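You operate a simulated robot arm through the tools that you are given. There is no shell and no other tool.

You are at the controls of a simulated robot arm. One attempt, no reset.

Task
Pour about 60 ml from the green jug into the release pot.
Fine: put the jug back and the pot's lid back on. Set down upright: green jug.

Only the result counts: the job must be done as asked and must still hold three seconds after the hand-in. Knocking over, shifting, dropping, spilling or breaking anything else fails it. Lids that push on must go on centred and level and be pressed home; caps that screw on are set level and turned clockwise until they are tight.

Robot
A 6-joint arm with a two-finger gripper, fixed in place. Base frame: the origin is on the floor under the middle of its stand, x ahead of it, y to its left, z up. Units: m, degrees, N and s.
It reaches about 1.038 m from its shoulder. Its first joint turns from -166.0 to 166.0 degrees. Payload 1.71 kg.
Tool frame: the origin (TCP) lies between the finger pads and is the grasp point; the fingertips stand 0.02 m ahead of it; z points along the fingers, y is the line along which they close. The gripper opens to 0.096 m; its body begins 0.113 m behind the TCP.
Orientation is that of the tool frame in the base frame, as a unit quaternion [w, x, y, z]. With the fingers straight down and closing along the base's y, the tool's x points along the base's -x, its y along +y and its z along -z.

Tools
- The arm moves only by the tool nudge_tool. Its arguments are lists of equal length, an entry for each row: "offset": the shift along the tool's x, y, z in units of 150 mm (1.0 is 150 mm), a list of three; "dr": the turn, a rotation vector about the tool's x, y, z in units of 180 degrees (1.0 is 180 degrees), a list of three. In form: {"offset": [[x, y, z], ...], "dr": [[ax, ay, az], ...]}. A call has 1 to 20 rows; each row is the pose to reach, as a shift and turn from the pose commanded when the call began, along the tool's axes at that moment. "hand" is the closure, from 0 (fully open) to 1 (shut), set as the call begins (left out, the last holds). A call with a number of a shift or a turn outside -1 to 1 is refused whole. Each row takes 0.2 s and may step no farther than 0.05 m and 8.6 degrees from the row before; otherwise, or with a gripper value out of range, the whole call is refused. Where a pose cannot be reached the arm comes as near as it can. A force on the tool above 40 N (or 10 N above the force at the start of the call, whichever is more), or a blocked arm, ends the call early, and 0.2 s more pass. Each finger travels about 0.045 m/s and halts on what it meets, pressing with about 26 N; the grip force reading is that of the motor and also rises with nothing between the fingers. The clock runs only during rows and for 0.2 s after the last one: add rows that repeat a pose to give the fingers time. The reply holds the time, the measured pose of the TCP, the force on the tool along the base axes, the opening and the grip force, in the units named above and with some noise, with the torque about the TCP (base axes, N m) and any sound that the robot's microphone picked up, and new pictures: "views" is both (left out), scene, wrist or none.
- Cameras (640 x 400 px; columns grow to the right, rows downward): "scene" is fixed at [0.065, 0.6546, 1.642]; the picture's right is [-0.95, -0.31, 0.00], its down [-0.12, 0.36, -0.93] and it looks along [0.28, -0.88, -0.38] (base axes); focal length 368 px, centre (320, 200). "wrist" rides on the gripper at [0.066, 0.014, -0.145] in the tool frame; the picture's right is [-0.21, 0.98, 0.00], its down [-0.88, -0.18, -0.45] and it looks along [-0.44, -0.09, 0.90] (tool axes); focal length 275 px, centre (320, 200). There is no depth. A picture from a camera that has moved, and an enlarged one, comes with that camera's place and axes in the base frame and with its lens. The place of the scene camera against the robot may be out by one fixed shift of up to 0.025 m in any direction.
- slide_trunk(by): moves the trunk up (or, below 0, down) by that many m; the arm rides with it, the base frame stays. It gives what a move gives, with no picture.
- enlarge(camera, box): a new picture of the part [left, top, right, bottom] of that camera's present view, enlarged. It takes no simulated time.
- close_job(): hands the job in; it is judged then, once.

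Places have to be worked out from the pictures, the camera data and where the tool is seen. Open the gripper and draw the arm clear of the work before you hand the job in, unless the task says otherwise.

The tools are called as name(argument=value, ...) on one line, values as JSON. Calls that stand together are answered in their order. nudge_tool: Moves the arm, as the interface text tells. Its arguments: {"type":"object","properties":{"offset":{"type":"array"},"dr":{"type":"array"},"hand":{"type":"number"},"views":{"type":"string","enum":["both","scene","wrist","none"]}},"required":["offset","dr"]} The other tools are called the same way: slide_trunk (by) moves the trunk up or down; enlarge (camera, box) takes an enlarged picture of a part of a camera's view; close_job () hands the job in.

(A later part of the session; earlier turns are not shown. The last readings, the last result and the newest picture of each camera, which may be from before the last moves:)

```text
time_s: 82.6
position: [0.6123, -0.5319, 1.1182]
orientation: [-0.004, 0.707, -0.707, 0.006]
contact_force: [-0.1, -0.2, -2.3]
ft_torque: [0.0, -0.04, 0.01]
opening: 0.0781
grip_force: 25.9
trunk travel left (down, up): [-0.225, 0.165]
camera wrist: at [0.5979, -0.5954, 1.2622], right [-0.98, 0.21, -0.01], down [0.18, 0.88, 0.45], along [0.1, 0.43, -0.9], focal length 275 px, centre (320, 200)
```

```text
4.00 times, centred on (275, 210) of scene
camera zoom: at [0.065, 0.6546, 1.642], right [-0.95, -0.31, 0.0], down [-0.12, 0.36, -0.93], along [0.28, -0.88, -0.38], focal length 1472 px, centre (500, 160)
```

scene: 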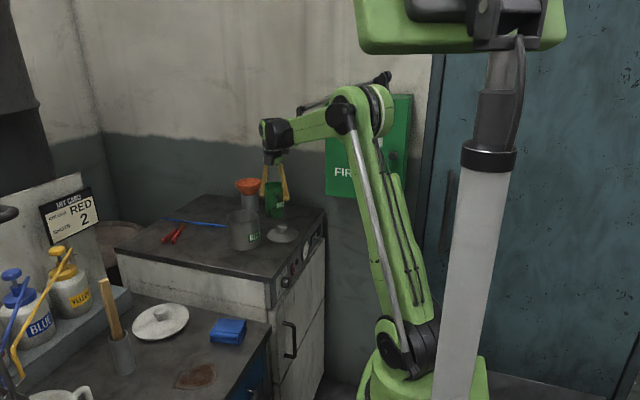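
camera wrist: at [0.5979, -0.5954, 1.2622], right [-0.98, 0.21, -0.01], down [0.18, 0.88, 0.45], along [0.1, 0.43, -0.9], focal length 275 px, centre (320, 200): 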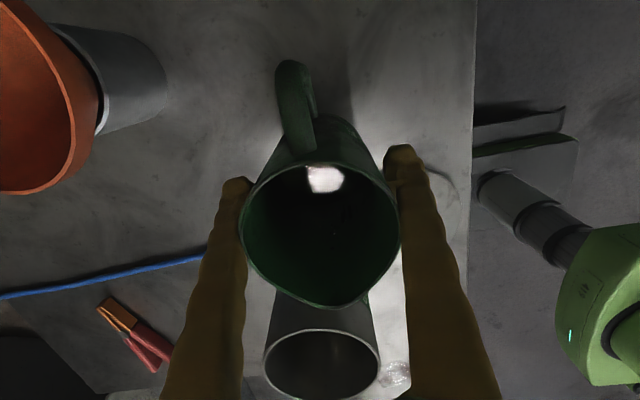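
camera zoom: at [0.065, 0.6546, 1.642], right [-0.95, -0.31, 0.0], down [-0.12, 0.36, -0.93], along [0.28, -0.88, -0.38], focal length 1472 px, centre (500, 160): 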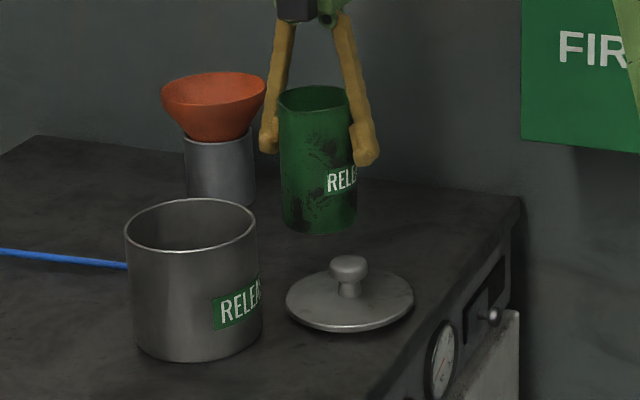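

Position matches the original. Before setting down I zoom into the jug to compare the reflection with the earlier same-pose picture.

enlarge(camera="wrist", box=[200, 100, 440, 300])

enlarge(camera="wrist", box=[280, 150, 380, 230])

```text
2.00 times, centred on (320, 200) of wrist
camera zoom: at [0.5979, -0.5954, 1.2622], right [-0.98, 0.21, -0.01], down [0.18, 0.88, 0.45], along [0.1, 0.43, -0.9], focal length 551 px, centre (320, 200)
```

zoom: 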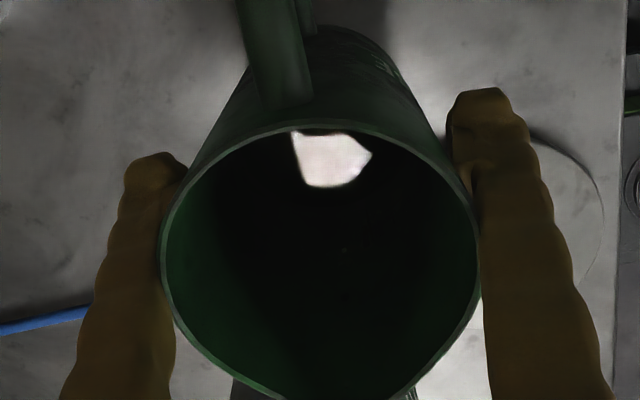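

```text
5.00 times, centred on (330, 190) of wrist
camera zoom: at [0.5979, -0.5954, 1.2622], right [-0.98, 0.21, -0.01], down [0.18, 0.88, 0.45], along [0.1, 0.43, -0.9], focal length 1376 px, centre (270, 250)
```

zoom: 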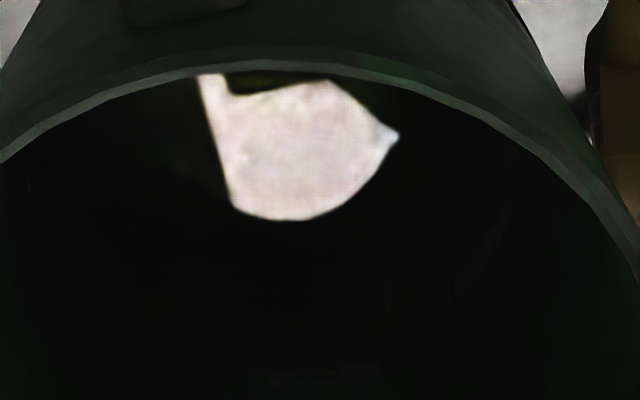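

I lower towards the original resting height (TCP 1.077), slowing down near contact.

nudge_tool(offset=[[0.0, 0.008, 0.06], [0, 0.008, 0.12], [0, 0.008, 0.18], [0, 0.008, 0.22], [0, 0.008, 0.245], [0, 0.008, 0.245]], dr=[[0, 0, 0], [0, 0, 0], [0, 0, 0], [0, 0, 0], [0, 0, 0], [0, 0, 0]], views="none")

nudge_tool(offset=[[0, 0, 0.009], [0, 0, 0.018], [0, 0, 0.018]], dr=[[0, 0, 0], [0, 0, 0], [0, 0, 0]], views="none")

```text
time_s: 84.0
position: [0.6116, -0.5328, 1.0818]
orientation: [-0.004, 0.707, -0.707, 0.006]
contact_force: [-0.2, -0.1, -2.9]
ft_torque: [0.02, 0.0, 0.03]
opening: 0.0779
grip_force: 26.0
trunk travel left (down, up): [-0.225, 0.165]
```

```text
time_s: 84.8
position: [0.6115, -0.5318, 1.0814]
orientation: [-0.004, 0.707, -0.707, 0.006]
contact_force: [5.2, -3.3, 17.7]
ft_torque: [-0.62, 0.17, 0.17]
opening: 0.0782
grip_force: 26.2
trunk travel left (down, up): [-0.225, 0.165]
```

Contact came at z ≈ 1.081, so the jug stands on the table (it slid about 4 mm down in the grip). I ease off the pressure and open the gripper, then look from the same height as before the pour to compare the level.

nudge_tool(offset=[[0, 0, -0.009], [0, 0, -0.009]], dr=[[0, 0, 0], [0, 0, 0]], views="none")

nudge_tool(offset=[[0, 0, 0], [0, 0, 0], [0, 0, 0]], dr=[[0, 0, 0], [0, 0, 0], [0, 0, 0]], hand=0, views="both")

enlarge(camera="scene", box=[230, 160, 320, 260])

```text
time_s: 85.4
position: [0.6095, -0.5308, 1.0805]
orientation: [-0.003, 0.707, -0.707, 0.005]
contact_force: [-0.6, 0.1, -3.1]
ft_torque: [0.02, 0.01, 0.0]
opening: 0.0782
grip_force: 25.8
trunk travel left (down, up): [-0.225, 0.165]
```

```text
time_s: 86.2
position: [0.6107, -0.5324, 1.0815]
orientation: [0.004, -0.707, 0.707, -0.006]
contact_force: [-0.2, -0.5, -0.1]
ft_torque: [-0.01, 0.0, 0.01]
opening: 0.0962
grip_force: 0.1
trunk travel left (down, up): [-0.225, 0.165]
camera wrist: at [0.5965, -0.5958, 1.2265], right [-0.98, 0.21, -0.01], down [0.18, 0.88, 0.45], along [0.1, 0.43, -0.9], focal length 275 px, centre (320, 200)
```

scene: 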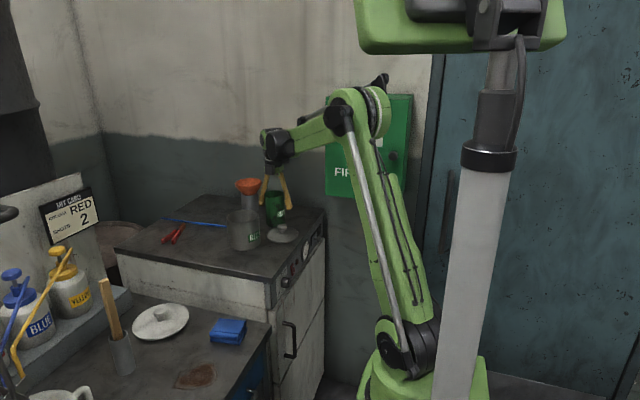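
wrist: 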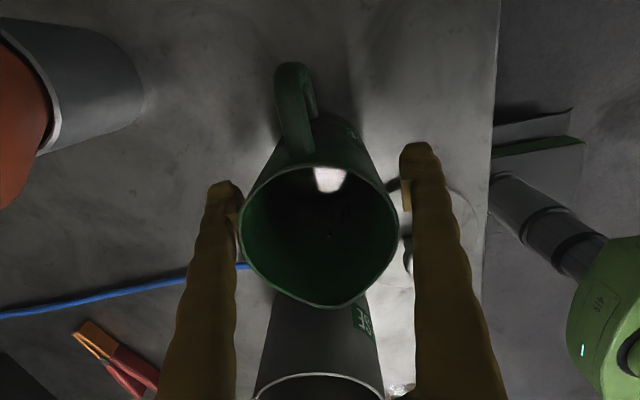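

```text
4.00 times, centred on (275, 210) of scene
camera zoom: at [0.065, 0.6546, 1.642], right [-0.95, -0.31, 0.0], down [-0.12, 0.36, -0.93], along [0.28, -0.88, -0.38], focal length 1472 px, centre (500, 160)
```

zoom: 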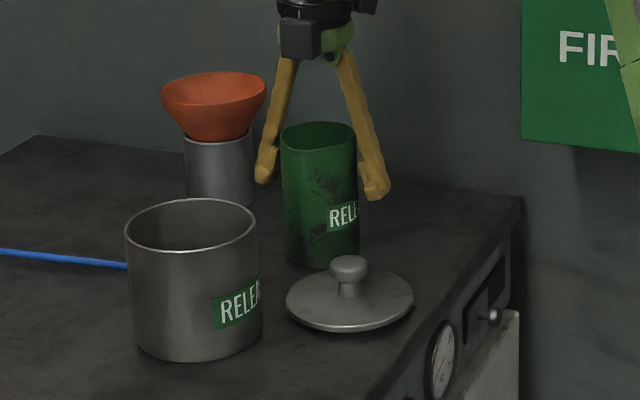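

The jug stands upright in its place. I rise to the same viewing pose as before the pour (TCP (0.613, -0.530, 1.1735)) to compare liquid levels like for like.

nudge_tool(offset=[[0, 0, -0.1], [0, 0, -0.3], [-0.013, -0.015, -0.5], [-0.013, -0.015, -0.613], [-0.013, -0.015, -0.613], [-0.013, -0.015, -0.613]], dr=[[0, 0, 0], [0, 0, 0], [0, 0, 0], [0, 0, 0], [0, 0, 0], [0, 0, 0]], views="wrist")

enlarge(camera="wrist", box=[275, 105, 375, 215])

enlarge(camera="wrist", box=[200, 80, 440, 240])

```text
time_s: 87.6
position: [0.6142, -0.5299, 1.1738]
orientation: [0.005, -0.707, 0.707, -0.005]
contact_force: [-0.5, 0.3, 0.0]
ft_torque: [-0.03, 0.0, -0.01]
opening: 0.0959
grip_force: 0.1
trunk travel left (down, up): [-0.225, 0.165]
camera wrist: at [0.5983, -0.5933, 1.3189], right [-0.98, 0.21, -0.01], down [0.18, 0.88, 0.45], along [0.1, 0.43, -0.9], focal length 275 px, centre (320, 200)
```

wrist: 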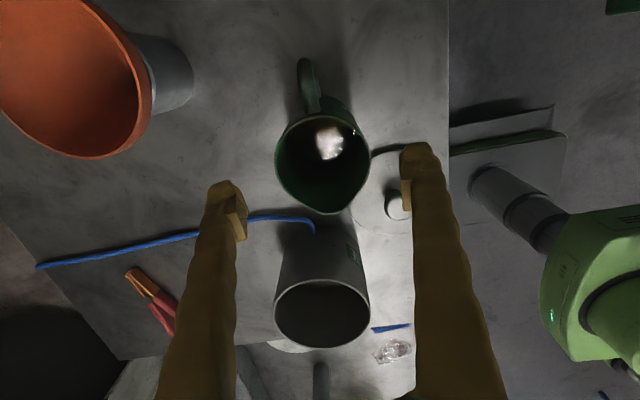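

```text
3.64 times, centred on (325, 160) of wrist
camera zoom: at [0.5983, -0.5933, 1.3189], right [-0.98, 0.21, -0.01], down [0.18, 0.88, 0.45], along [0.1, 0.43, -0.9], focal length 1001 px, centre (302, 346)
```

zoom: 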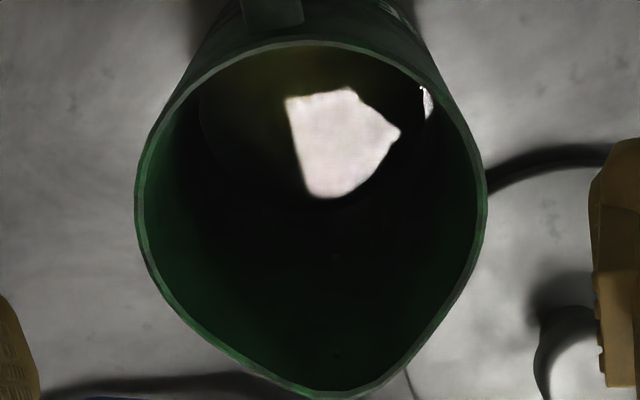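

```text
2.50 times, centred on (320, 160) of wrist
camera zoom: at [0.5983, -0.5933, 1.3189], right [-0.98, 0.21, -0.01], down [0.18, 0.88, 0.45], along [0.1, 0.43, -0.9], focal length 688 px, centre (320, 300)
```

zoom: 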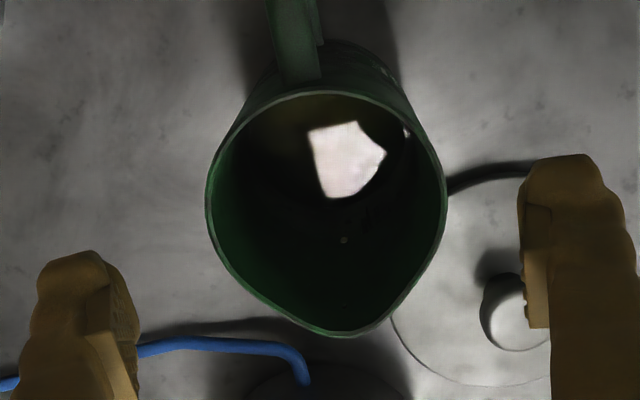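

Comparing like for like, the reflection clipped by the rim moved by about 29 zoom rows, i.e. roughly a 14 mm drop (≈54 ml); other estimates run from 45 to 62 ml. A small top-up of about 5 ml should centre it on 60, so I go back down and re-grip the jug at the same height.

nudge_tool(offset=[[0.007, 0.018, 0.15], [0.007, 0.018, 0.3], [0.007, 0.018, 0.45], [0.007, 0.018, 0.58], [0.007, 0.018, 0.642], [0.007, 0.018, 0.642]], dr=[[0, 0, 0], [0, 0, 0], [0, 0, 0], [0, 0, 0], [0, 0, 0], [0, 0, 0]], views="none")

nudge_tool(offset=[[0, 0, 0], [0, 0, 0], [0, 0, 0], [0, 0, 0], [0, 0, 0]], dr=[[0, 0, 0], [0, 0, 0], [0, 0, 0], [0, 0, 0], [0, 0, 0]], hand=1, views="wrist")

enlarge(camera="wrist", box=[200, 100, 440, 300])

```text
time_s: 89.0
position: [0.6108, -0.5304, 1.0758]
orientation: [0.004, -0.707, 0.707, -0.004]
contact_force: [-0.2, 0.0, 0.4]
ft_torque: [0.0, 0.01, 0.01]
opening: 0.0959
grip_force: 0.0
trunk travel left (down, up): [-0.225, 0.165]
```

```text
time_s: 90.2
position: [0.6105, -0.5309, 1.0769]
orientation: [-0.005, 0.707, -0.707, 0.005]
contact_force: [1.3, -0.8, 5.2]
ft_torque: [0.08, 0.12, -0.04]
opening: 0.0791
grip_force: 26.3
trunk travel left (down, up): [-0.225, 0.165]
camera wrist: at [0.5959, -0.5948, 1.2212], right [-0.98, 0.21, -0.01], down [0.18, 0.88, 0.45], along [0.1, 0.43, -0.9], focal length 275 px, centre (320, 200)
```

wrist: 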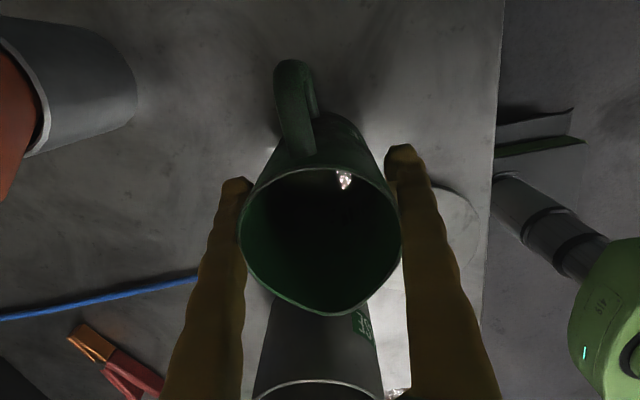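

```text
2.00 times, centred on (320, 200) of wrist
camera zoom: at [0.5959, -0.5948, 1.2212], right [-0.98, 0.21, -0.01], down [0.18, 0.88, 0.45], along [0.1, 0.43, -0.9], focal length 551 px, centre (320, 200)
```

zoom: 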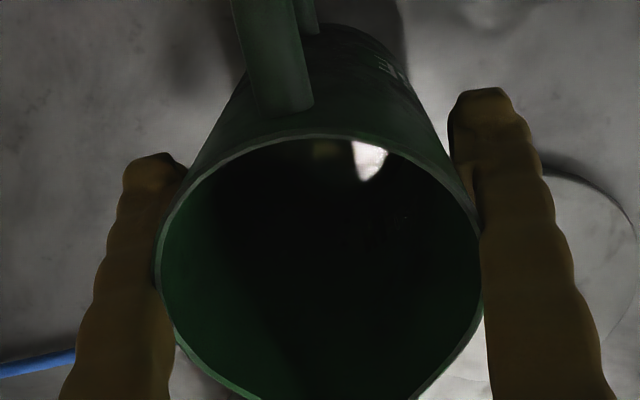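

Gripped again. The liquid may be moving from the squeeze, so I hold a second and look again.

nudge_tool(offset=[[0, 0, 0], [0, 0, 0], [0, 0, 0], [0, 0, 0], [0, 0, 0], [0, 0, 0]], dr=[[0, 0, 0], [0, 0, 0], [0, 0, 0], [0, 0, 0], [0, 0, 0], [0, 0, 0]], views="none")

enlarge(camera="wrist", box=[200, 100, 440, 300])

enlarge(camera="wrist", box=[280, 150, 380, 230])

```text
time_s: 91.6
position: [0.6101, -0.5312, 1.0763]
orientation: [-0.004, 0.707, -0.707, 0.006]
contact_force: [1.5, -2.1, 9.4]
ft_torque: [0.09, 0.16, 0.01]
opening: 0.0789
grip_force: 25.9
trunk travel left (down, up): [-0.225, 0.165]
```

```text
2.00 times, centred on (320, 200) of wrist
camera zoom: at [0.5957, -0.5947, 1.2213], right [-0.98, 0.21, -0.01], down [0.18, 0.88, 0.45], along [0.1, 0.43, -0.9], focal length 551 px, centre (320, 200)
```

zoom: 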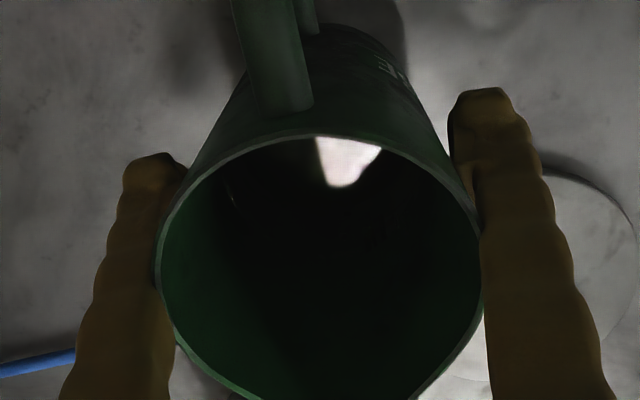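

```text
5.00 times, centred on (330, 190) of wrist
camera zoom: at [0.5957, -0.5947, 1.2213], right [-0.98, 0.21, -0.01], down [0.18, 0.88, 0.45], along [0.1, 0.43, -0.9], focal length 1376 px, centre (270, 250)
```

zoom: 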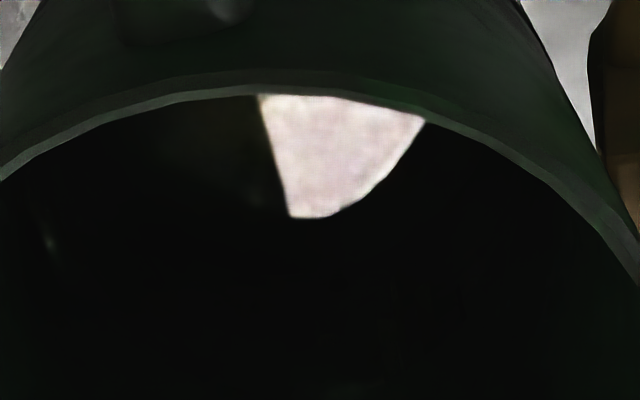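

The settled reflection gives about 50 ml, and the average over all estimates is about 53–54 ml. I lift the jug again to add a small top-up.

nudge_tool(offset=[[0, 0, -0.02], [0, 0, -0.06], [0, 0, -0.15], [0, 0, -0.3], [0, 0, -0.5], [0, 0, -0.7], [0, 0, -0.87], [0, 0, -0.98], [0, 0, -0.98]], dr=[[0, 0, 0], [0, 0, 0], [0, 0, 0], [0, 0, 0], [0, 0, 0], [0, 0, 0], [0, 0, 0], [0, 0, 0], [0, 0, 0]], views="none")

nudge_tool(offset=[[0, 0, -0.1], [-0.06, -0.027, -0.177], [-0.16, -0.07, -0.177], [-0.29, -0.13, -0.177], [-0.42, -0.19, -0.177], [-0.54, -0.24, -0.177], [-0.62, -0.275, -0.177], [-0.645, -0.288, -0.177], [-0.645, -0.288, -0.177]], dr=[[0, 0, 0], [0, 0, 0], [0, 0, 0], [0, 0, 0], [0, 0, 0], [0, 0, 0], [0, 0, 0], [0, 0, 0], [0, 0, 0]])

```text
time_s: 93.6
position: [0.611, -0.5312, 1.2249]
orientation: [0.004, -0.707, 0.707, -0.006]
contact_force: [0.2, -0.1, -3.2]
ft_torque: [-0.02, 0.01, 0.01]
opening: 0.0786
grip_force: 26.1
trunk travel left (down, up): [-0.225, 0.165]
```

```text
time_s: 95.6
position: [0.6522, -0.4322, 1.2497]
orientation: [0.004, -0.707, 0.707, -0.006]
contact_force: [-0.5, 0.1, -2.9]
ft_torque: [0.01, 0.01, -0.02]
opening: 0.0787
grip_force: 26.2
trunk travel left (down, up): [-0.225, 0.165]
camera wrist: at [0.6376, -0.4967, 1.3945], right [-0.98, 0.21, -0.01], down [0.18, 0.88, 0.45], along [0.1, 0.43, -0.9], focal length 275 px, centre (320, 200)
```

scene: 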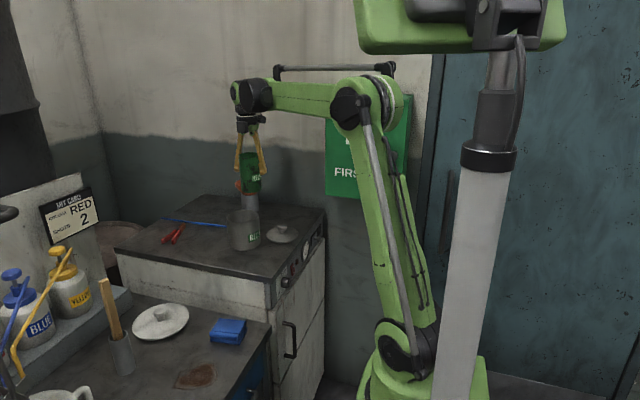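
wrist: 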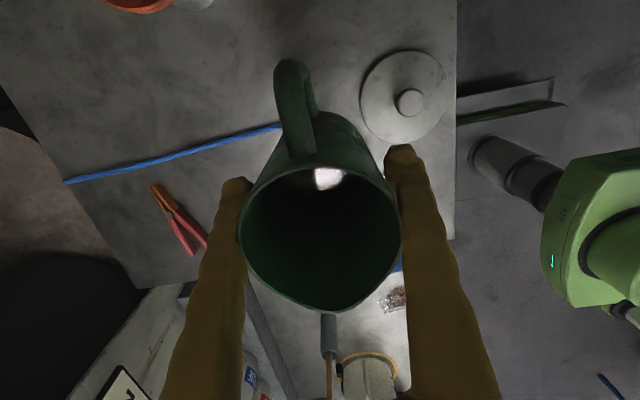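

Same place as before. I repeat the tilt: 30° first, then lower and tilt to 54.5° to re-read the liquid edge with this fresh grip.

nudge_tool(offset=[[0, 0, 0], [0, 0, 0], [0, 0, 0], [0, 0, 0], [0, 0, 0], [0, 0, 0], [0, 0, 0], [0, 0, 0]], dr=[[0, 0.02, 0], [0, 0.045, 0], [0, 0.07, 0], [0, 0.095, 0], [0, 0.12, 0], [0, 0.145, 0], [0, 0.1667, 0], [0, 0.1667, 0]], views="none")

nudge_tool(offset=[[-0.055, 0, 0.096], [-0.11, 0, 0.192], [-0.167, 0, 0.289], [-0.222, 0, 0.385], [-0.278, 0, 0.481], [-0.333, 0, 0.577], [-0.333, 0, 0.577], [-0.333, 0, 0.577], [-0.333, 0, 0.577], [-0.333, 0, 0.577], [-0.333, 0, 0.577]], dr=[[0, 0.02, 0], [0, 0.04, 0], [0, 0.06, 0], [0, 0.08, 0], [0, 0.1, 0], [0, 0.12, 0], [0, 0.136, 0], [0, 0.136, 0], [0, 0.136, 0], [0, 0.136, 0], [0, 0.136, 0]], views="wrist")

enlarge(camera="wrist", box=[230, 150, 410, 330])

```text
time_s: 97.4
position: [0.6533, -0.4334, 1.2496]
orientation: [-0.18, -0.681, 0.684, -0.189]
contact_force: [0.0, 0.2, -3.3]
ft_torque: [0.07, -0.02, 0.0]
opening: 0.0787
grip_force: 26.4
trunk travel left (down, up): [-0.225, 0.165]
```

```text
time_s: 99.8
position: [0.6539, -0.4338, 1.1506]
orientation: [-0.32, -0.626, 0.631, -0.328]
contact_force: [-1.1, 0.3, -1.3]
ft_torque: [0.06, 0.0, -0.03]
opening: 0.0784
grip_force: 26.3
trunk travel left (down, up): [-0.225, 0.165]
camera wrist: at [0.6387, -0.3523, 1.2885], right [-0.98, 0.12, -0.18], down [0.19, 0.87, -0.45], along [0.1, -0.48, -0.87], focal length 275 px, centre (320, 200)
```

wrist: 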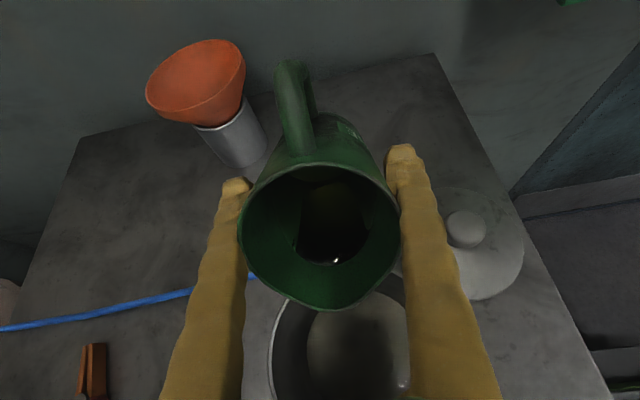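

```text
2.22 times, centred on (320, 240) of wrist
camera zoom: at [0.6387, -0.3523, 1.2885], right [-0.98, 0.12, -0.18], down [0.19, 0.87, -0.45], along [0.1, -0.48, -0.87], focal length 612 px, centre (320, 111)
```

zoom: 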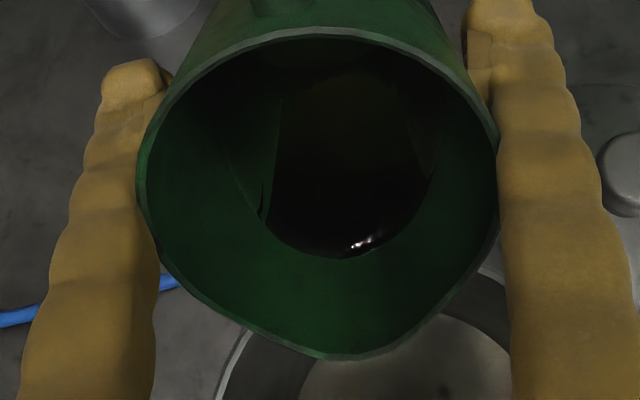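

The edge at 54.5° repeats exactly (row 257), so there was no rotational slip. I go to 59.7° to re-read that edge (310 before), then add a small pour.

nudge_tool(offset=[[0, 0, 0], [0, 0, 0], [0, 0, 0], [0, 0, 0], [0, 0, 0]], dr=[[0, 0.015, 0], [0, 0.0289, 0], [0, 0.0289, 0], [0, 0.0289, 0], [0, 0.0289, 0]], views="wrist")

enlarge(camera="wrist", box=[230, 150, 410, 330])

```text
time_s: 101.0
position: [0.6522, -0.4339, 1.1505]
orientation: [-0.348, -0.611, 0.615, -0.356]
contact_force: [0.1, 0.6, -3.4]
ft_torque: [0.08, 0.0, 0.0]
opening: 0.0786
grip_force: 26.5
trunk travel left (down, up): [-0.225, 0.165]
camera wrist: at [0.638, -0.3403, 1.2797], right [-0.98, 0.1, -0.19], down [0.19, 0.83, -0.53], along [0.1, -0.56, -0.83], focal length 275 px, centre (320, 200)
```

wrist: 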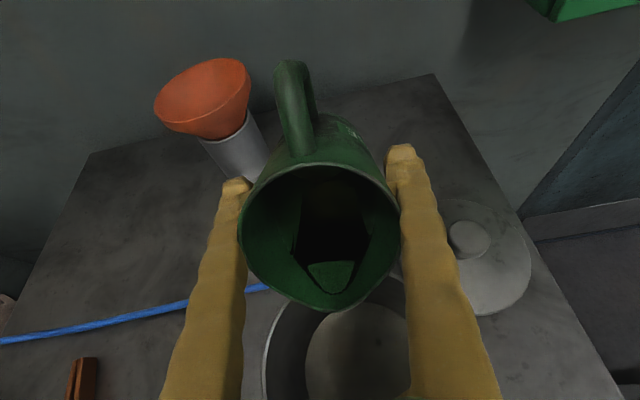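

```text
2.22 times, centred on (320, 240) of wrist
camera zoom: at [0.638, -0.3403, 1.2797], right [-0.98, 0.1, -0.19], down [0.19, 0.83, -0.53], along [0.1, -0.56, -0.83], focal length 612 px, centre (320, 111)
```

zoom: 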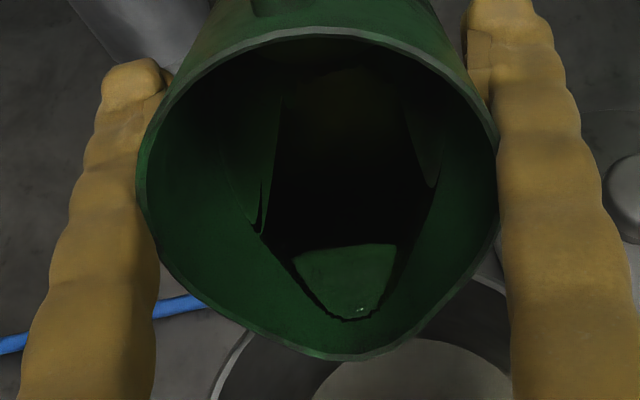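

With the fresh grip the edge at 59.7° reads row 318, giving about 58 ml by this method. I top up gently: tilt to 62.6° and hold about 1.4 s.

nudge_tool(offset=[[0, 0, 0], [0, 0, 0], [0, 0, 0], [0, 0, 0], [0, 0, 0], [0, 0, 0], [0, 0, 0], [0, 0, 0], [0, 0, 0]], dr=[[0, 0.008, 0], [0, 0.0161, 0], [0, 0.0161, 0], [0, 0.0161, 0], [0, 0.0161, 0], [0, 0.0161, 0], [0, 0.0161, 0], [0, 0.0161, 0], [0, 0.0161, 0]], views="wrist")

enlarge(camera="wrist", box=[250, 220, 410, 380])

enlarge(camera="scene", box=[215, 180, 305, 260])

```text
time_s: 103.0
position: [0.6519, -0.4331, 1.1525]
orientation: [-0.364, -0.602, 0.606, -0.372]
contact_force: [0.5, -1.1, -2.2]
ft_torque: [0.07, 0.0, -0.02]
opening: 0.0784
grip_force: 25.8
trunk travel left (down, up): [-0.225, 0.165]
camera wrist: at [0.6381, -0.3338, 1.2756], right [-0.98, 0.09, -0.2], down [0.19, 0.8, -0.57], along [0.1, -0.6, -0.8], focal length 275 px, centre (320, 200)
```

wrist: 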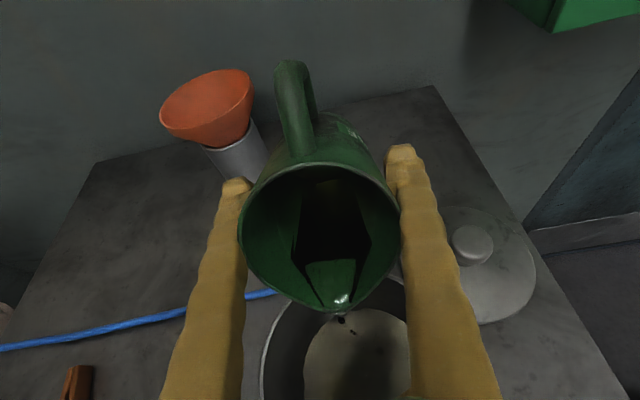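

```text
2.50 times, centred on (330, 300) of wrist
camera zoom: at [0.6381, -0.3338, 1.2756], right [-0.98, 0.09, -0.2], down [0.19, 0.8, -0.57], along [0.1, -0.6, -0.8], focal length 688 px, centre (295, -50)
```

zoom: 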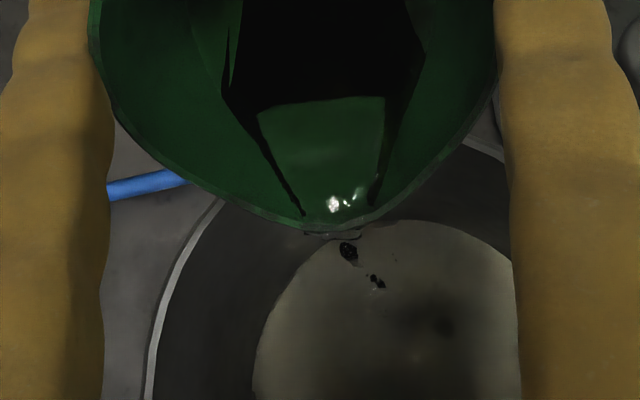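

```text
5.00 times, centred on (260, 220) of scene
camera zoom: at [0.065, 0.6546, 1.642], right [-0.95, -0.31, 0.0], down [-0.12, 0.36, -0.93], along [0.28, -0.88, -0.38], focal length 1840 px, centre (620, 100)
```

zoom: 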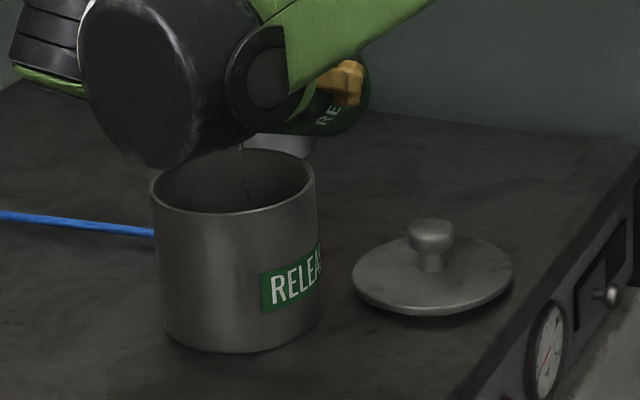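

It is running again into the pot. I stop by tilting back to 59.7° and read the edge.

nudge_tool(offset=[[0, 0, 0], [0, 0, 0], [0, 0, 0], [0, 0, 0], [0, 0, 0]], dr=[[0, -0.0161, 0], [0, -0.0161, 0], [0, -0.0161, 0], [0, -0.0161, 0], [0, -0.0161, 0]], views="wrist")

enlarge(camera="wrist", box=[230, 150, 410, 330])

```text
time_s: 104.2
position: [0.6515, -0.4336, 1.1516]
orientation: [-0.348, -0.611, 0.615, -0.357]
contact_force: [-0.3, 0.0, -3.1]
ft_torque: [0.09, 0.0, 0.0]
opening: 0.0784
grip_force: 26.2
trunk travel left (down, up): [-0.225, 0.165]
camera wrist: at [0.638, -0.3402, 1.2807], right [-0.98, 0.1, -0.19], down [0.19, 0.83, -0.53], along [0.1, -0.56, -0.83], focal length 275 px, centre (320, 200)
```

wrist: 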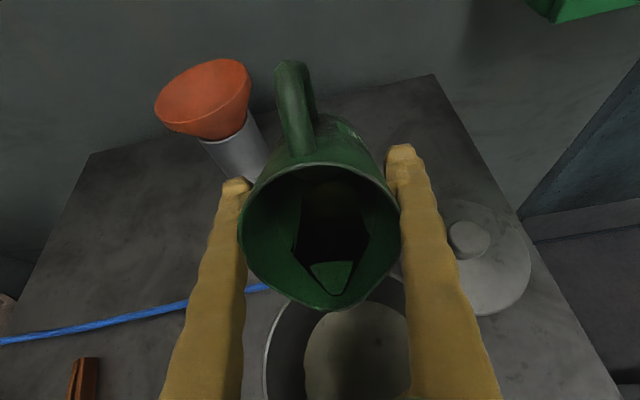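

```text
2.22 times, centred on (320, 240) of wrist
camera zoom: at [0.638, -0.3402, 1.2807], right [-0.98, 0.1, -0.19], down [0.19, 0.83, -0.53], along [0.1, -0.56, -0.83], focal length 612 px, centre (320, 111)
```

zoom: 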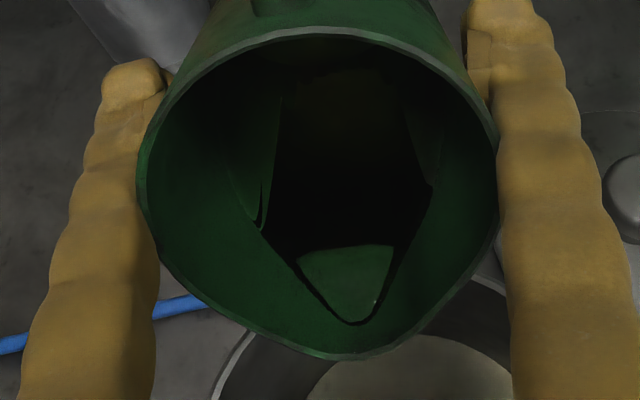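

The reading may be affected by slosh; I hold a second and read the edge again.

nudge_tool(offset=[[0, 0, 0], [0, 0, 0], [0, 0, 0], [0, 0, 0], [0, 0, 0], [0, 0, 0]], dr=[[0, 0, 0], [0, 0, 0], [0, 0, 0], [0, 0, 0], [0, 0, 0], [0, 0, 0]], views="none")

enlarge(camera="wrist", box=[230, 150, 410, 330])

```text
time_s: 105.6
position: [0.6526, -0.4331, 1.1509]
orientation: [-0.348, -0.611, 0.616, -0.356]
contact_force: [-0.1, 0.1, -2.1]
ft_torque: [0.09, 0.02, 0.0]
opening: 0.0782
grip_force: 25.6
trunk travel left (down, up): [-0.225, 0.165]
```

```text
2.22 times, centred on (320, 240) of wrist
camera zoom: at [0.638, -0.3402, 1.2806], right [-0.98, 0.1, -0.19], down [0.19, 0.83, -0.53], along [0.1, -0.56, -0.83], focal length 612 px, centre (320, 111)
```

zoom: 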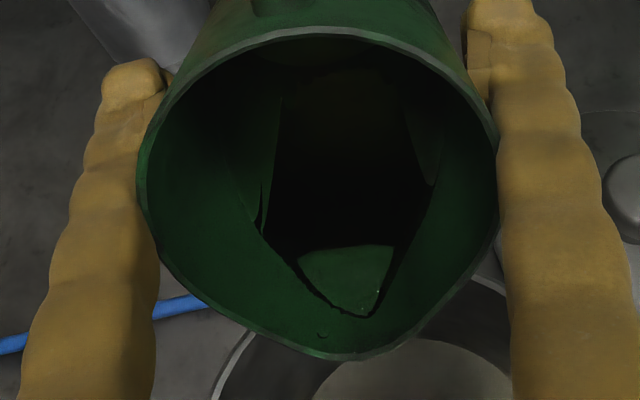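

Settled edge now at row ~314, about 4 ml more out — total close to 60 ml by the edge method. I'm done pouring; I bring the jug upright while raising it.

nudge_tool(offset=[[0, 0, 0], [0, 0, 0], [0.115, 0, -0.067], [0.259, 0, -0.151], [0.403, 0, -0.235], [0.518, 0, -0.302], [0.576, 0, -0.336], [0.576, 0, -0.336], [0.576, 0, -0.336], [0.576, 0, -0.336], [0.576, 0, -0.336]], dr=[[0, -0.033, 0], [0, -0.066, 0], [0, -0.1, 0], [0, -0.133, 0], [0, -0.166, 0], [0, -0.2, 0], [0, -0.233, 0], [0, -0.266, 0], [0, -0.3, 0], [0, -0.3316, 0], [0, -0.3316, 0]], views="wrist")

```text
time_s: 108.0
position: [0.6517, -0.4351, 1.2511]
orientation: [-0.005, 0.707, -0.707, 0.004]
contact_force: [-0.3, 0.1, -2.9]
ft_torque: [0.04, -0.02, 0.02]
opening: 0.0784
grip_force: 25.1
trunk travel left (down, up): [-0.225, 0.165]
camera wrist: at [0.6372, -0.4986, 1.3961], right [-0.98, 0.21, -0.01], down [0.18, 0.88, 0.45], along [0.1, 0.43, -0.89], focal length 275 px, centre (320, 200)
```

wrist: 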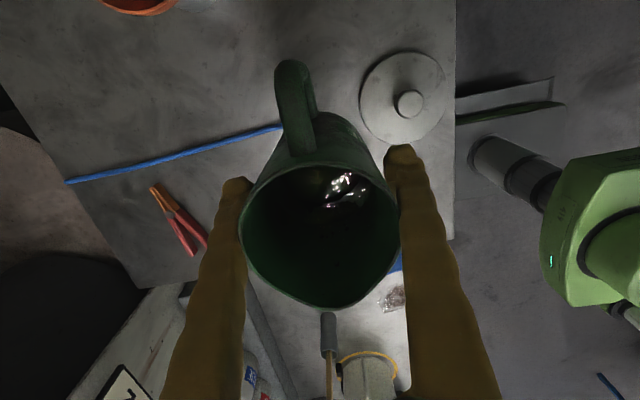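

Upright. I carry it back over its original spot and lower to just above the table.

nudge_tool(offset=[[0.1, 0.043, 0], [0.22, 0.094, 0], [0.35, 0.15, 0], [0.48, 0.205, 0], [0.58, 0.247, 0], [0.645, 0.275, 0], [0.645, 0.275, 0], [0.645, 0.275, 0.15], [0.645, 0.275, 0.35], [0.645, 0.275, 0.55], [0.645, 0.275, 0.75], [0.645, 0.275, 0.93], [0.645, 0.275, 0.93], [0.645, 0.275, 0.93]], dr=[[0, 0, 0], [0, 0, 0], [0, 0, 0], [0, 0, 0], [0, 0, 0], [0, 0, 0], [0, 0, 0], [0, 0, 0], [0, 0, 0], [0, 0, 0], [0, 0, 0], [0, 0, 0], [0, 0, 0], [0, 0, 0]], views="none")

nudge_tool(offset=[[0, 0, 0.04], [0, 0, 0.08], [0, 0, 0.12], [0, 0, 0.12]], dr=[[0, 0, 0], [0, 0, 0], [0, 0, 0], [0, 0, 0]], views="none")

```text
time_s: 111.0
position: [0.6102, -0.5322, 1.1085]
orientation: [-0.004, 0.707, -0.707, 0.005]
contact_force: [0.3, 1.3, -2.2]
ft_torque: [-0.05, 0.03, -0.02]
opening: 0.0782
grip_force: 26.6
trunk travel left (down, up): [-0.225, 0.165]
```

```text
time_s: 112.0
position: [0.6115, -0.531, 1.0925]
orientation: [0.004, -0.707, 0.707, -0.005]
contact_force: [-0.2, -0.2, -2.8]
ft_torque: [0.0, 0.01, 0.01]
opening: 0.0784
grip_force: 26.5
trunk travel left (down, up): [-0.225, 0.165]
```

No contact yet at 1.0925. I continue down in small steps.

nudge_tool(offset=[[0, 0, 0.02], [0, 0, 0.04], [0, 0, 0.055], [0, 0, 0.055]], dr=[[0, 0, 0], [0, 0, 0], [0, 0, 0], [0, 0, 0]], views="none")

nudge_tool(offset=[[0, 0, 0.007], [0, 0, 0.014], [0, 0, 0.014]], dr=[[0, 0, 0], [0, 0, 0], [0, 0, 0]], views="none")

```text
time_s: 113.0
position: [0.6118, -0.5295, 1.0837]
orientation: [0.005, -0.707, 0.707, -0.006]
contact_force: [0.6, -0.1, -3.2]
ft_torque: [0.02, -0.03, 0.0]
opening: 0.0784
grip_force: 25.8
trunk travel left (down, up): [-0.225, 0.165]
```

```text
time_s: 113.8
position: [0.6134, -0.5327, 1.0831]
orientation: [-0.004, 0.707, -0.707, 0.006]
contact_force: [-0.8, 0.0, -2.9]
ft_torque: [0.04, 0.0, 0.0]
opening: 0.0781
grip_force: 26.2
trunk travel left (down, up): [-0.225, 0.165]
```

Still hanging free at about 1.083. I take further 1 mm steps.

nudge_tool(offset=[[0, 0, 0.007], [0, 0, 0.014], [0, 0, 0.014]], dr=[[0, 0, 0], [0, 0, 0], [0, 0, 0]], views="none")

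```text
time_s: 114.6
position: [0.6125, -0.531, 1.0802]
orientation: [-0.004, 0.707, -0.707, 0.006]
contact_force: [0.0, -0.3, -2.7]
ft_torque: [0.01, 0.01, 0.0]
opening: 0.0784
grip_force: 26.3
trunk travel left (down, up): [-0.225, 0.165]
```

nudge_tool(offset=[[0, 0, 0.006], [0, 0, 0.012], [0, 0, 0.012]], dr=[[0, 0, 0], [0, 0, 0], [0, 0, 0]], views="none")

```text
time_s: 115.4
position: [0.6129, -0.5319, 1.0796]
orientation: [-0.005, 0.708, -0.706, 0.006]
contact_force: [2.1, -3.2, 7.6]
ft_torque: [-0.29, 0.19, 0.11]
opening: 0.0784
grip_force: 25.6
trunk travel left (down, up): [-0.225, 0.165]
```

The jug touches the table lightly (7.6 N up). I open the gripper here.

nudge_tool(offset=[[0, 0, 0], [0, 0, 0], [0, 0, 0], [0, 0, 0]], dr=[[0, 0, 0], [0, 0, 0], [0, 0, 0], [0, 0, 0]], hand=0, views="both")

enlarge(camera="scene", box=[230, 160, 320, 260])

```text
time_s: 116.4
position: [0.6119, -0.5322, 1.0793]
orientation: [0.005, -0.707, 0.707, -0.005]
contact_force: [0.9, -0.3, 0.1]
ft_torque: [0.01, -0.02, 0.0]
opening: 0.0959
grip_force: 0.0
trunk travel left (down, up): [-0.225, 0.165]
camera wrist: at [0.5984, -0.5955, 1.2243], right [-0.98, 0.21, -0.01], down [0.18, 0.88, 0.45], along [0.1, 0.43, -0.9], focal length 275 px, centre (320, 200)
```

scene: 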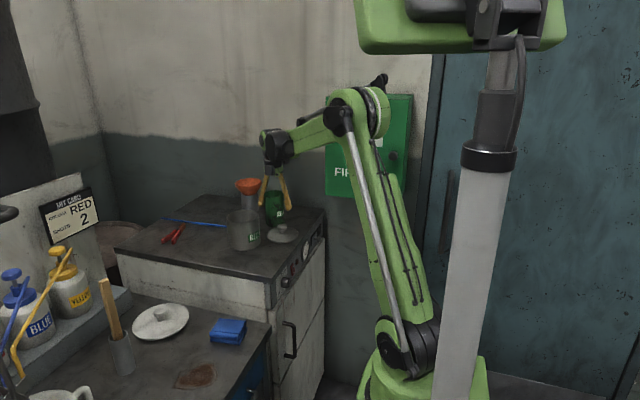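
wrist: 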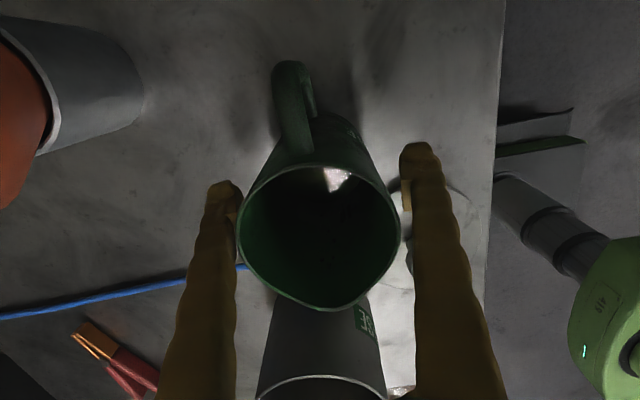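

```text
4.00 times, centred on (275, 210) of scene
camera zoom: at [0.065, 0.6546, 1.642], right [-0.95, -0.31, 0.0], down [-0.12, 0.36, -0.93], along [0.28, -0.88, -0.38], focal length 1472 px, centre (500, 160)
```

zoom: 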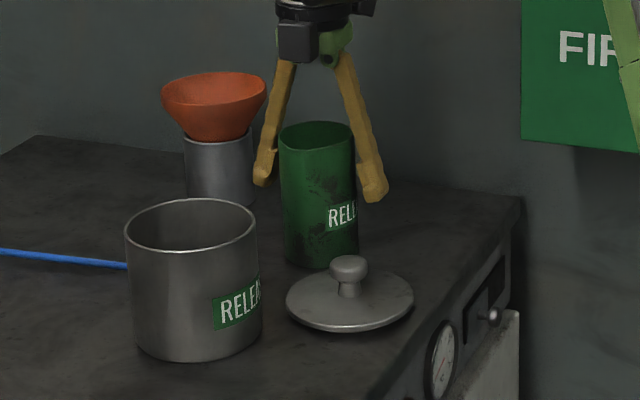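

The jug stands upright on its spot and is released. I rise clear, then turn the gripper back +90° and move over the lid at (0.546, -0.434).

nudge_tool(offset=[[0, 0, -0.08], [0, 0, -0.25], [0, 0, -0.5], [0, 0, -0.75], [0, 0, -1.0], [0, 0, -1.0]], dr=[[0, 0, 0], [0, 0, 0], [0, 0, 0], [0, 0, 0], [0, 0, 0], [0, 0, 0]], hand=0, views="none")

nudge_tool(offset=[[-0.05, 0.035, -0.05], [-0.1, 0.07, -0.1], [-0.16, 0.11, -0.1], [-0.22, 0.15, -0.1], [-0.28, 0.19, -0.1], [-0.34, 0.23, -0.1], [-0.4, 0.27, -0.1], [-0.46, 0.31, -0.1], [-0.52, 0.35, -0.1], [-0.58, 0.39, -0.1], [-0.62, 0.42, -0.1], [-0.65, 0.44, -0.1], [-0.65, 0.44, -0.1], [-0.65, 0.44, -0.1]], dr=[[0, 0, 0.03], [0, 0, 0.07], [0, 0, 0.11], [0, 0, 0.15], [0, 0, 0.19], [0, 0, 0.23], [0, 0, 0.27], [0, 0, 0.31], [0, 0, 0.35], [0, 0, 0.39], [0, 0, 0.43], [0, 0, 0.47], [0, 0, 0.5], [0, 0, 0.5]], views="both")

enlarge(camera="wrist", box=[200, 60, 440, 230])

```text
time_s: 117.8
position: [0.6077, -0.5355, 1.2286]
orientation: [-0.004, 0.707, -0.707, 0.005]
contact_force: [-0.1, 0.4, -0.5]
ft_torque: [-0.01, 0.0, 0.01]
opening: 0.096
grip_force: 0.1
trunk travel left (down, up): [-0.225, 0.165]
```

```text
time_s: 120.8
position: [0.5465, -0.4336, 1.242]
orientation: [0.006, 0.001, 1.0, -0.001]
contact_force: [0.4, -0.2, -0.2]
ft_torque: [0.02, 0.03, -0.03]
opening: 0.0959
grip_force: 0.0
trunk travel left (down, up): [-0.225, 0.165]
camera wrist: at [0.479, -0.4175, 1.3866], right [0.21, 0.98, 0.0], down [0.87, -0.18, 0.46], along [0.45, -0.09, -0.89], focal length 275 px, centre (320, 200)
```

scene: 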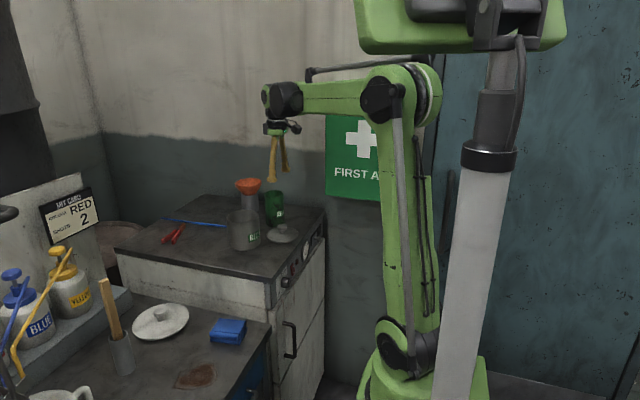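
wrist: 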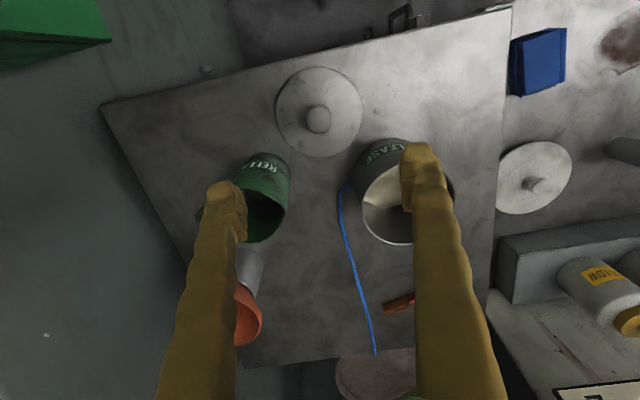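

```text
2.35 times, centred on (320, 145) of wrist
camera zoom: at [0.479, -0.4175, 1.3866], right [0.21, 0.98, 0.0], down [0.87, -0.18, 0.46], along [0.45, -0.09, -0.89], focal length 648 px, centre (320, 329)
```

zoom: 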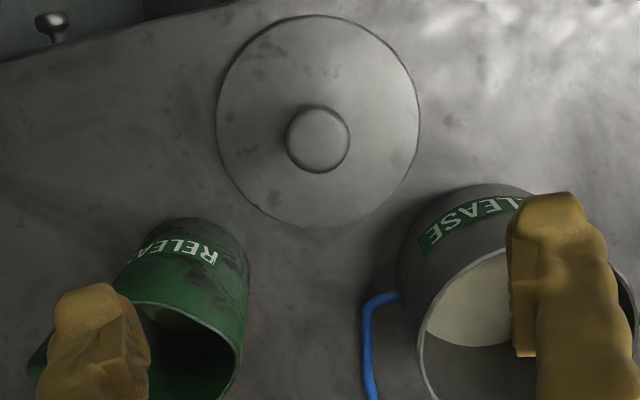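

The lid is where I left it, centred under the gripper. I descend to just above its knob.

nudge_tool(offset=[[0.003, -0.003, 0.2], [0.003, -0.003, 0.4], [0.003, -0.003, 0.6], [0.003, -0.003, 0.8], [0.003, -0.003, 0.98], [0.003, -0.003, 0.98]], dr=[[0, 0, 0], [0, 0, 0], [0, 0, 0], [0, 0, 0], [0, 0, 0], [0, 0, 0]], views="wrist")

```text
time_s: 122.2
position: [0.5471, -0.4337, 1.0931]
orientation: [0.007, 0.0, 1.0, 0.0]
contact_force: [-0.1, 0.1, 0.3]
ft_torque: [0.0, 0.03, -0.01]
opening: 0.0959
grip_force: 0.0
trunk travel left (down, up): [-0.225, 0.165]
camera wrist: at [0.4804, -0.4191, 1.2382], right [0.21, 0.98, 0.0], down [0.87, -0.18, 0.46], along [0.45, -0.09, -0.89], focal length 275 px, centre (320, 200)
```

wrist: 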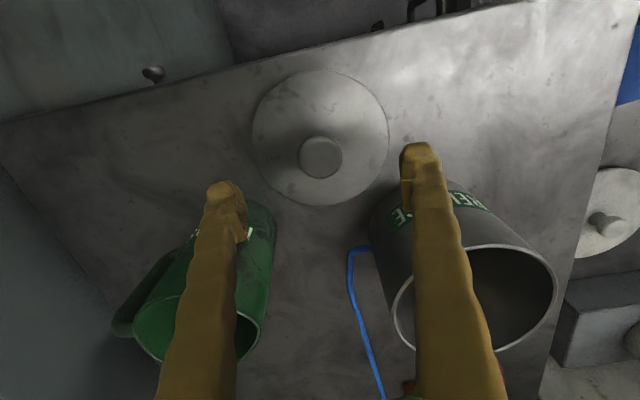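

Aligned over the knob with clear space for both fingers. I descend 53 mm to the knob and then close.

nudge_tool(offset=[[0.005, 0, 0.12], [0.005, 0, 0.24], [0.005, 0, 0.33], [0.005, 0, 0.357], [0.005, 0, 0.357]], dr=[[0, 0, 0], [0, 0, 0], [0, 0, 0], [0, 0, 0], [0, 0, 0]], views="none")

nudge_tool(offset=[[0, 0, 0], [0, 0, 0], [0, 0, 0], [0, 0, 0], [0, 0, 0], [0, 0, 0]], dr=[[0, 0, 0], [0, 0, 0], [0, 0, 0], [0, 0, 0], [0, 0, 0], [0, 0, 0]], hand=1, views="wrist")

```text
time_s: 123.4
position: [0.546, -0.4345, 1.0416]
orientation: [0.008, 0.0, 1.0, -0.001]
contact_force: [-0.5, -0.5, -0.6]
ft_torque: [0.01, -0.03, -0.01]
opening: 0.0959
grip_force: 0.1
trunk travel left (down, up): [-0.225, 0.165]
```

```text
time_s: 124.8
position: [0.5452, -0.4347, 1.0418]
orientation: [0.007, 0.0, 1.0, -0.001]
contact_force: [-0.2, -0.3, -0.1]
ft_torque: [-0.01, 0.02, -0.02]
opening: 0.0308
grip_force: 26.1
trunk travel left (down, up): [-0.225, 0.165]
camera wrist: at [0.4784, -0.4191, 1.1865], right [0.21, 0.98, 0.0], down [0.87, -0.18, 0.46], along [0.45, -0.09, -0.89], focal length 275 px, centre (320, 200)
```

wrist: 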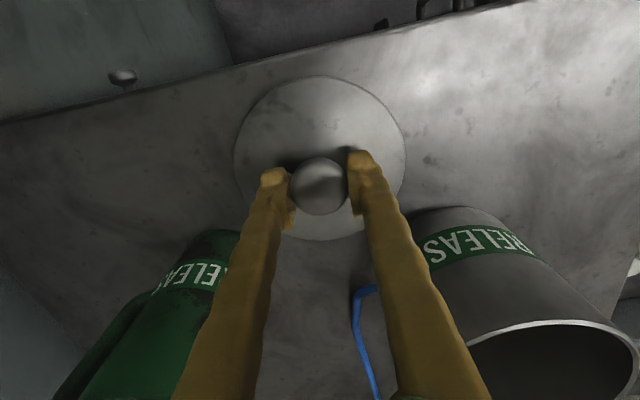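

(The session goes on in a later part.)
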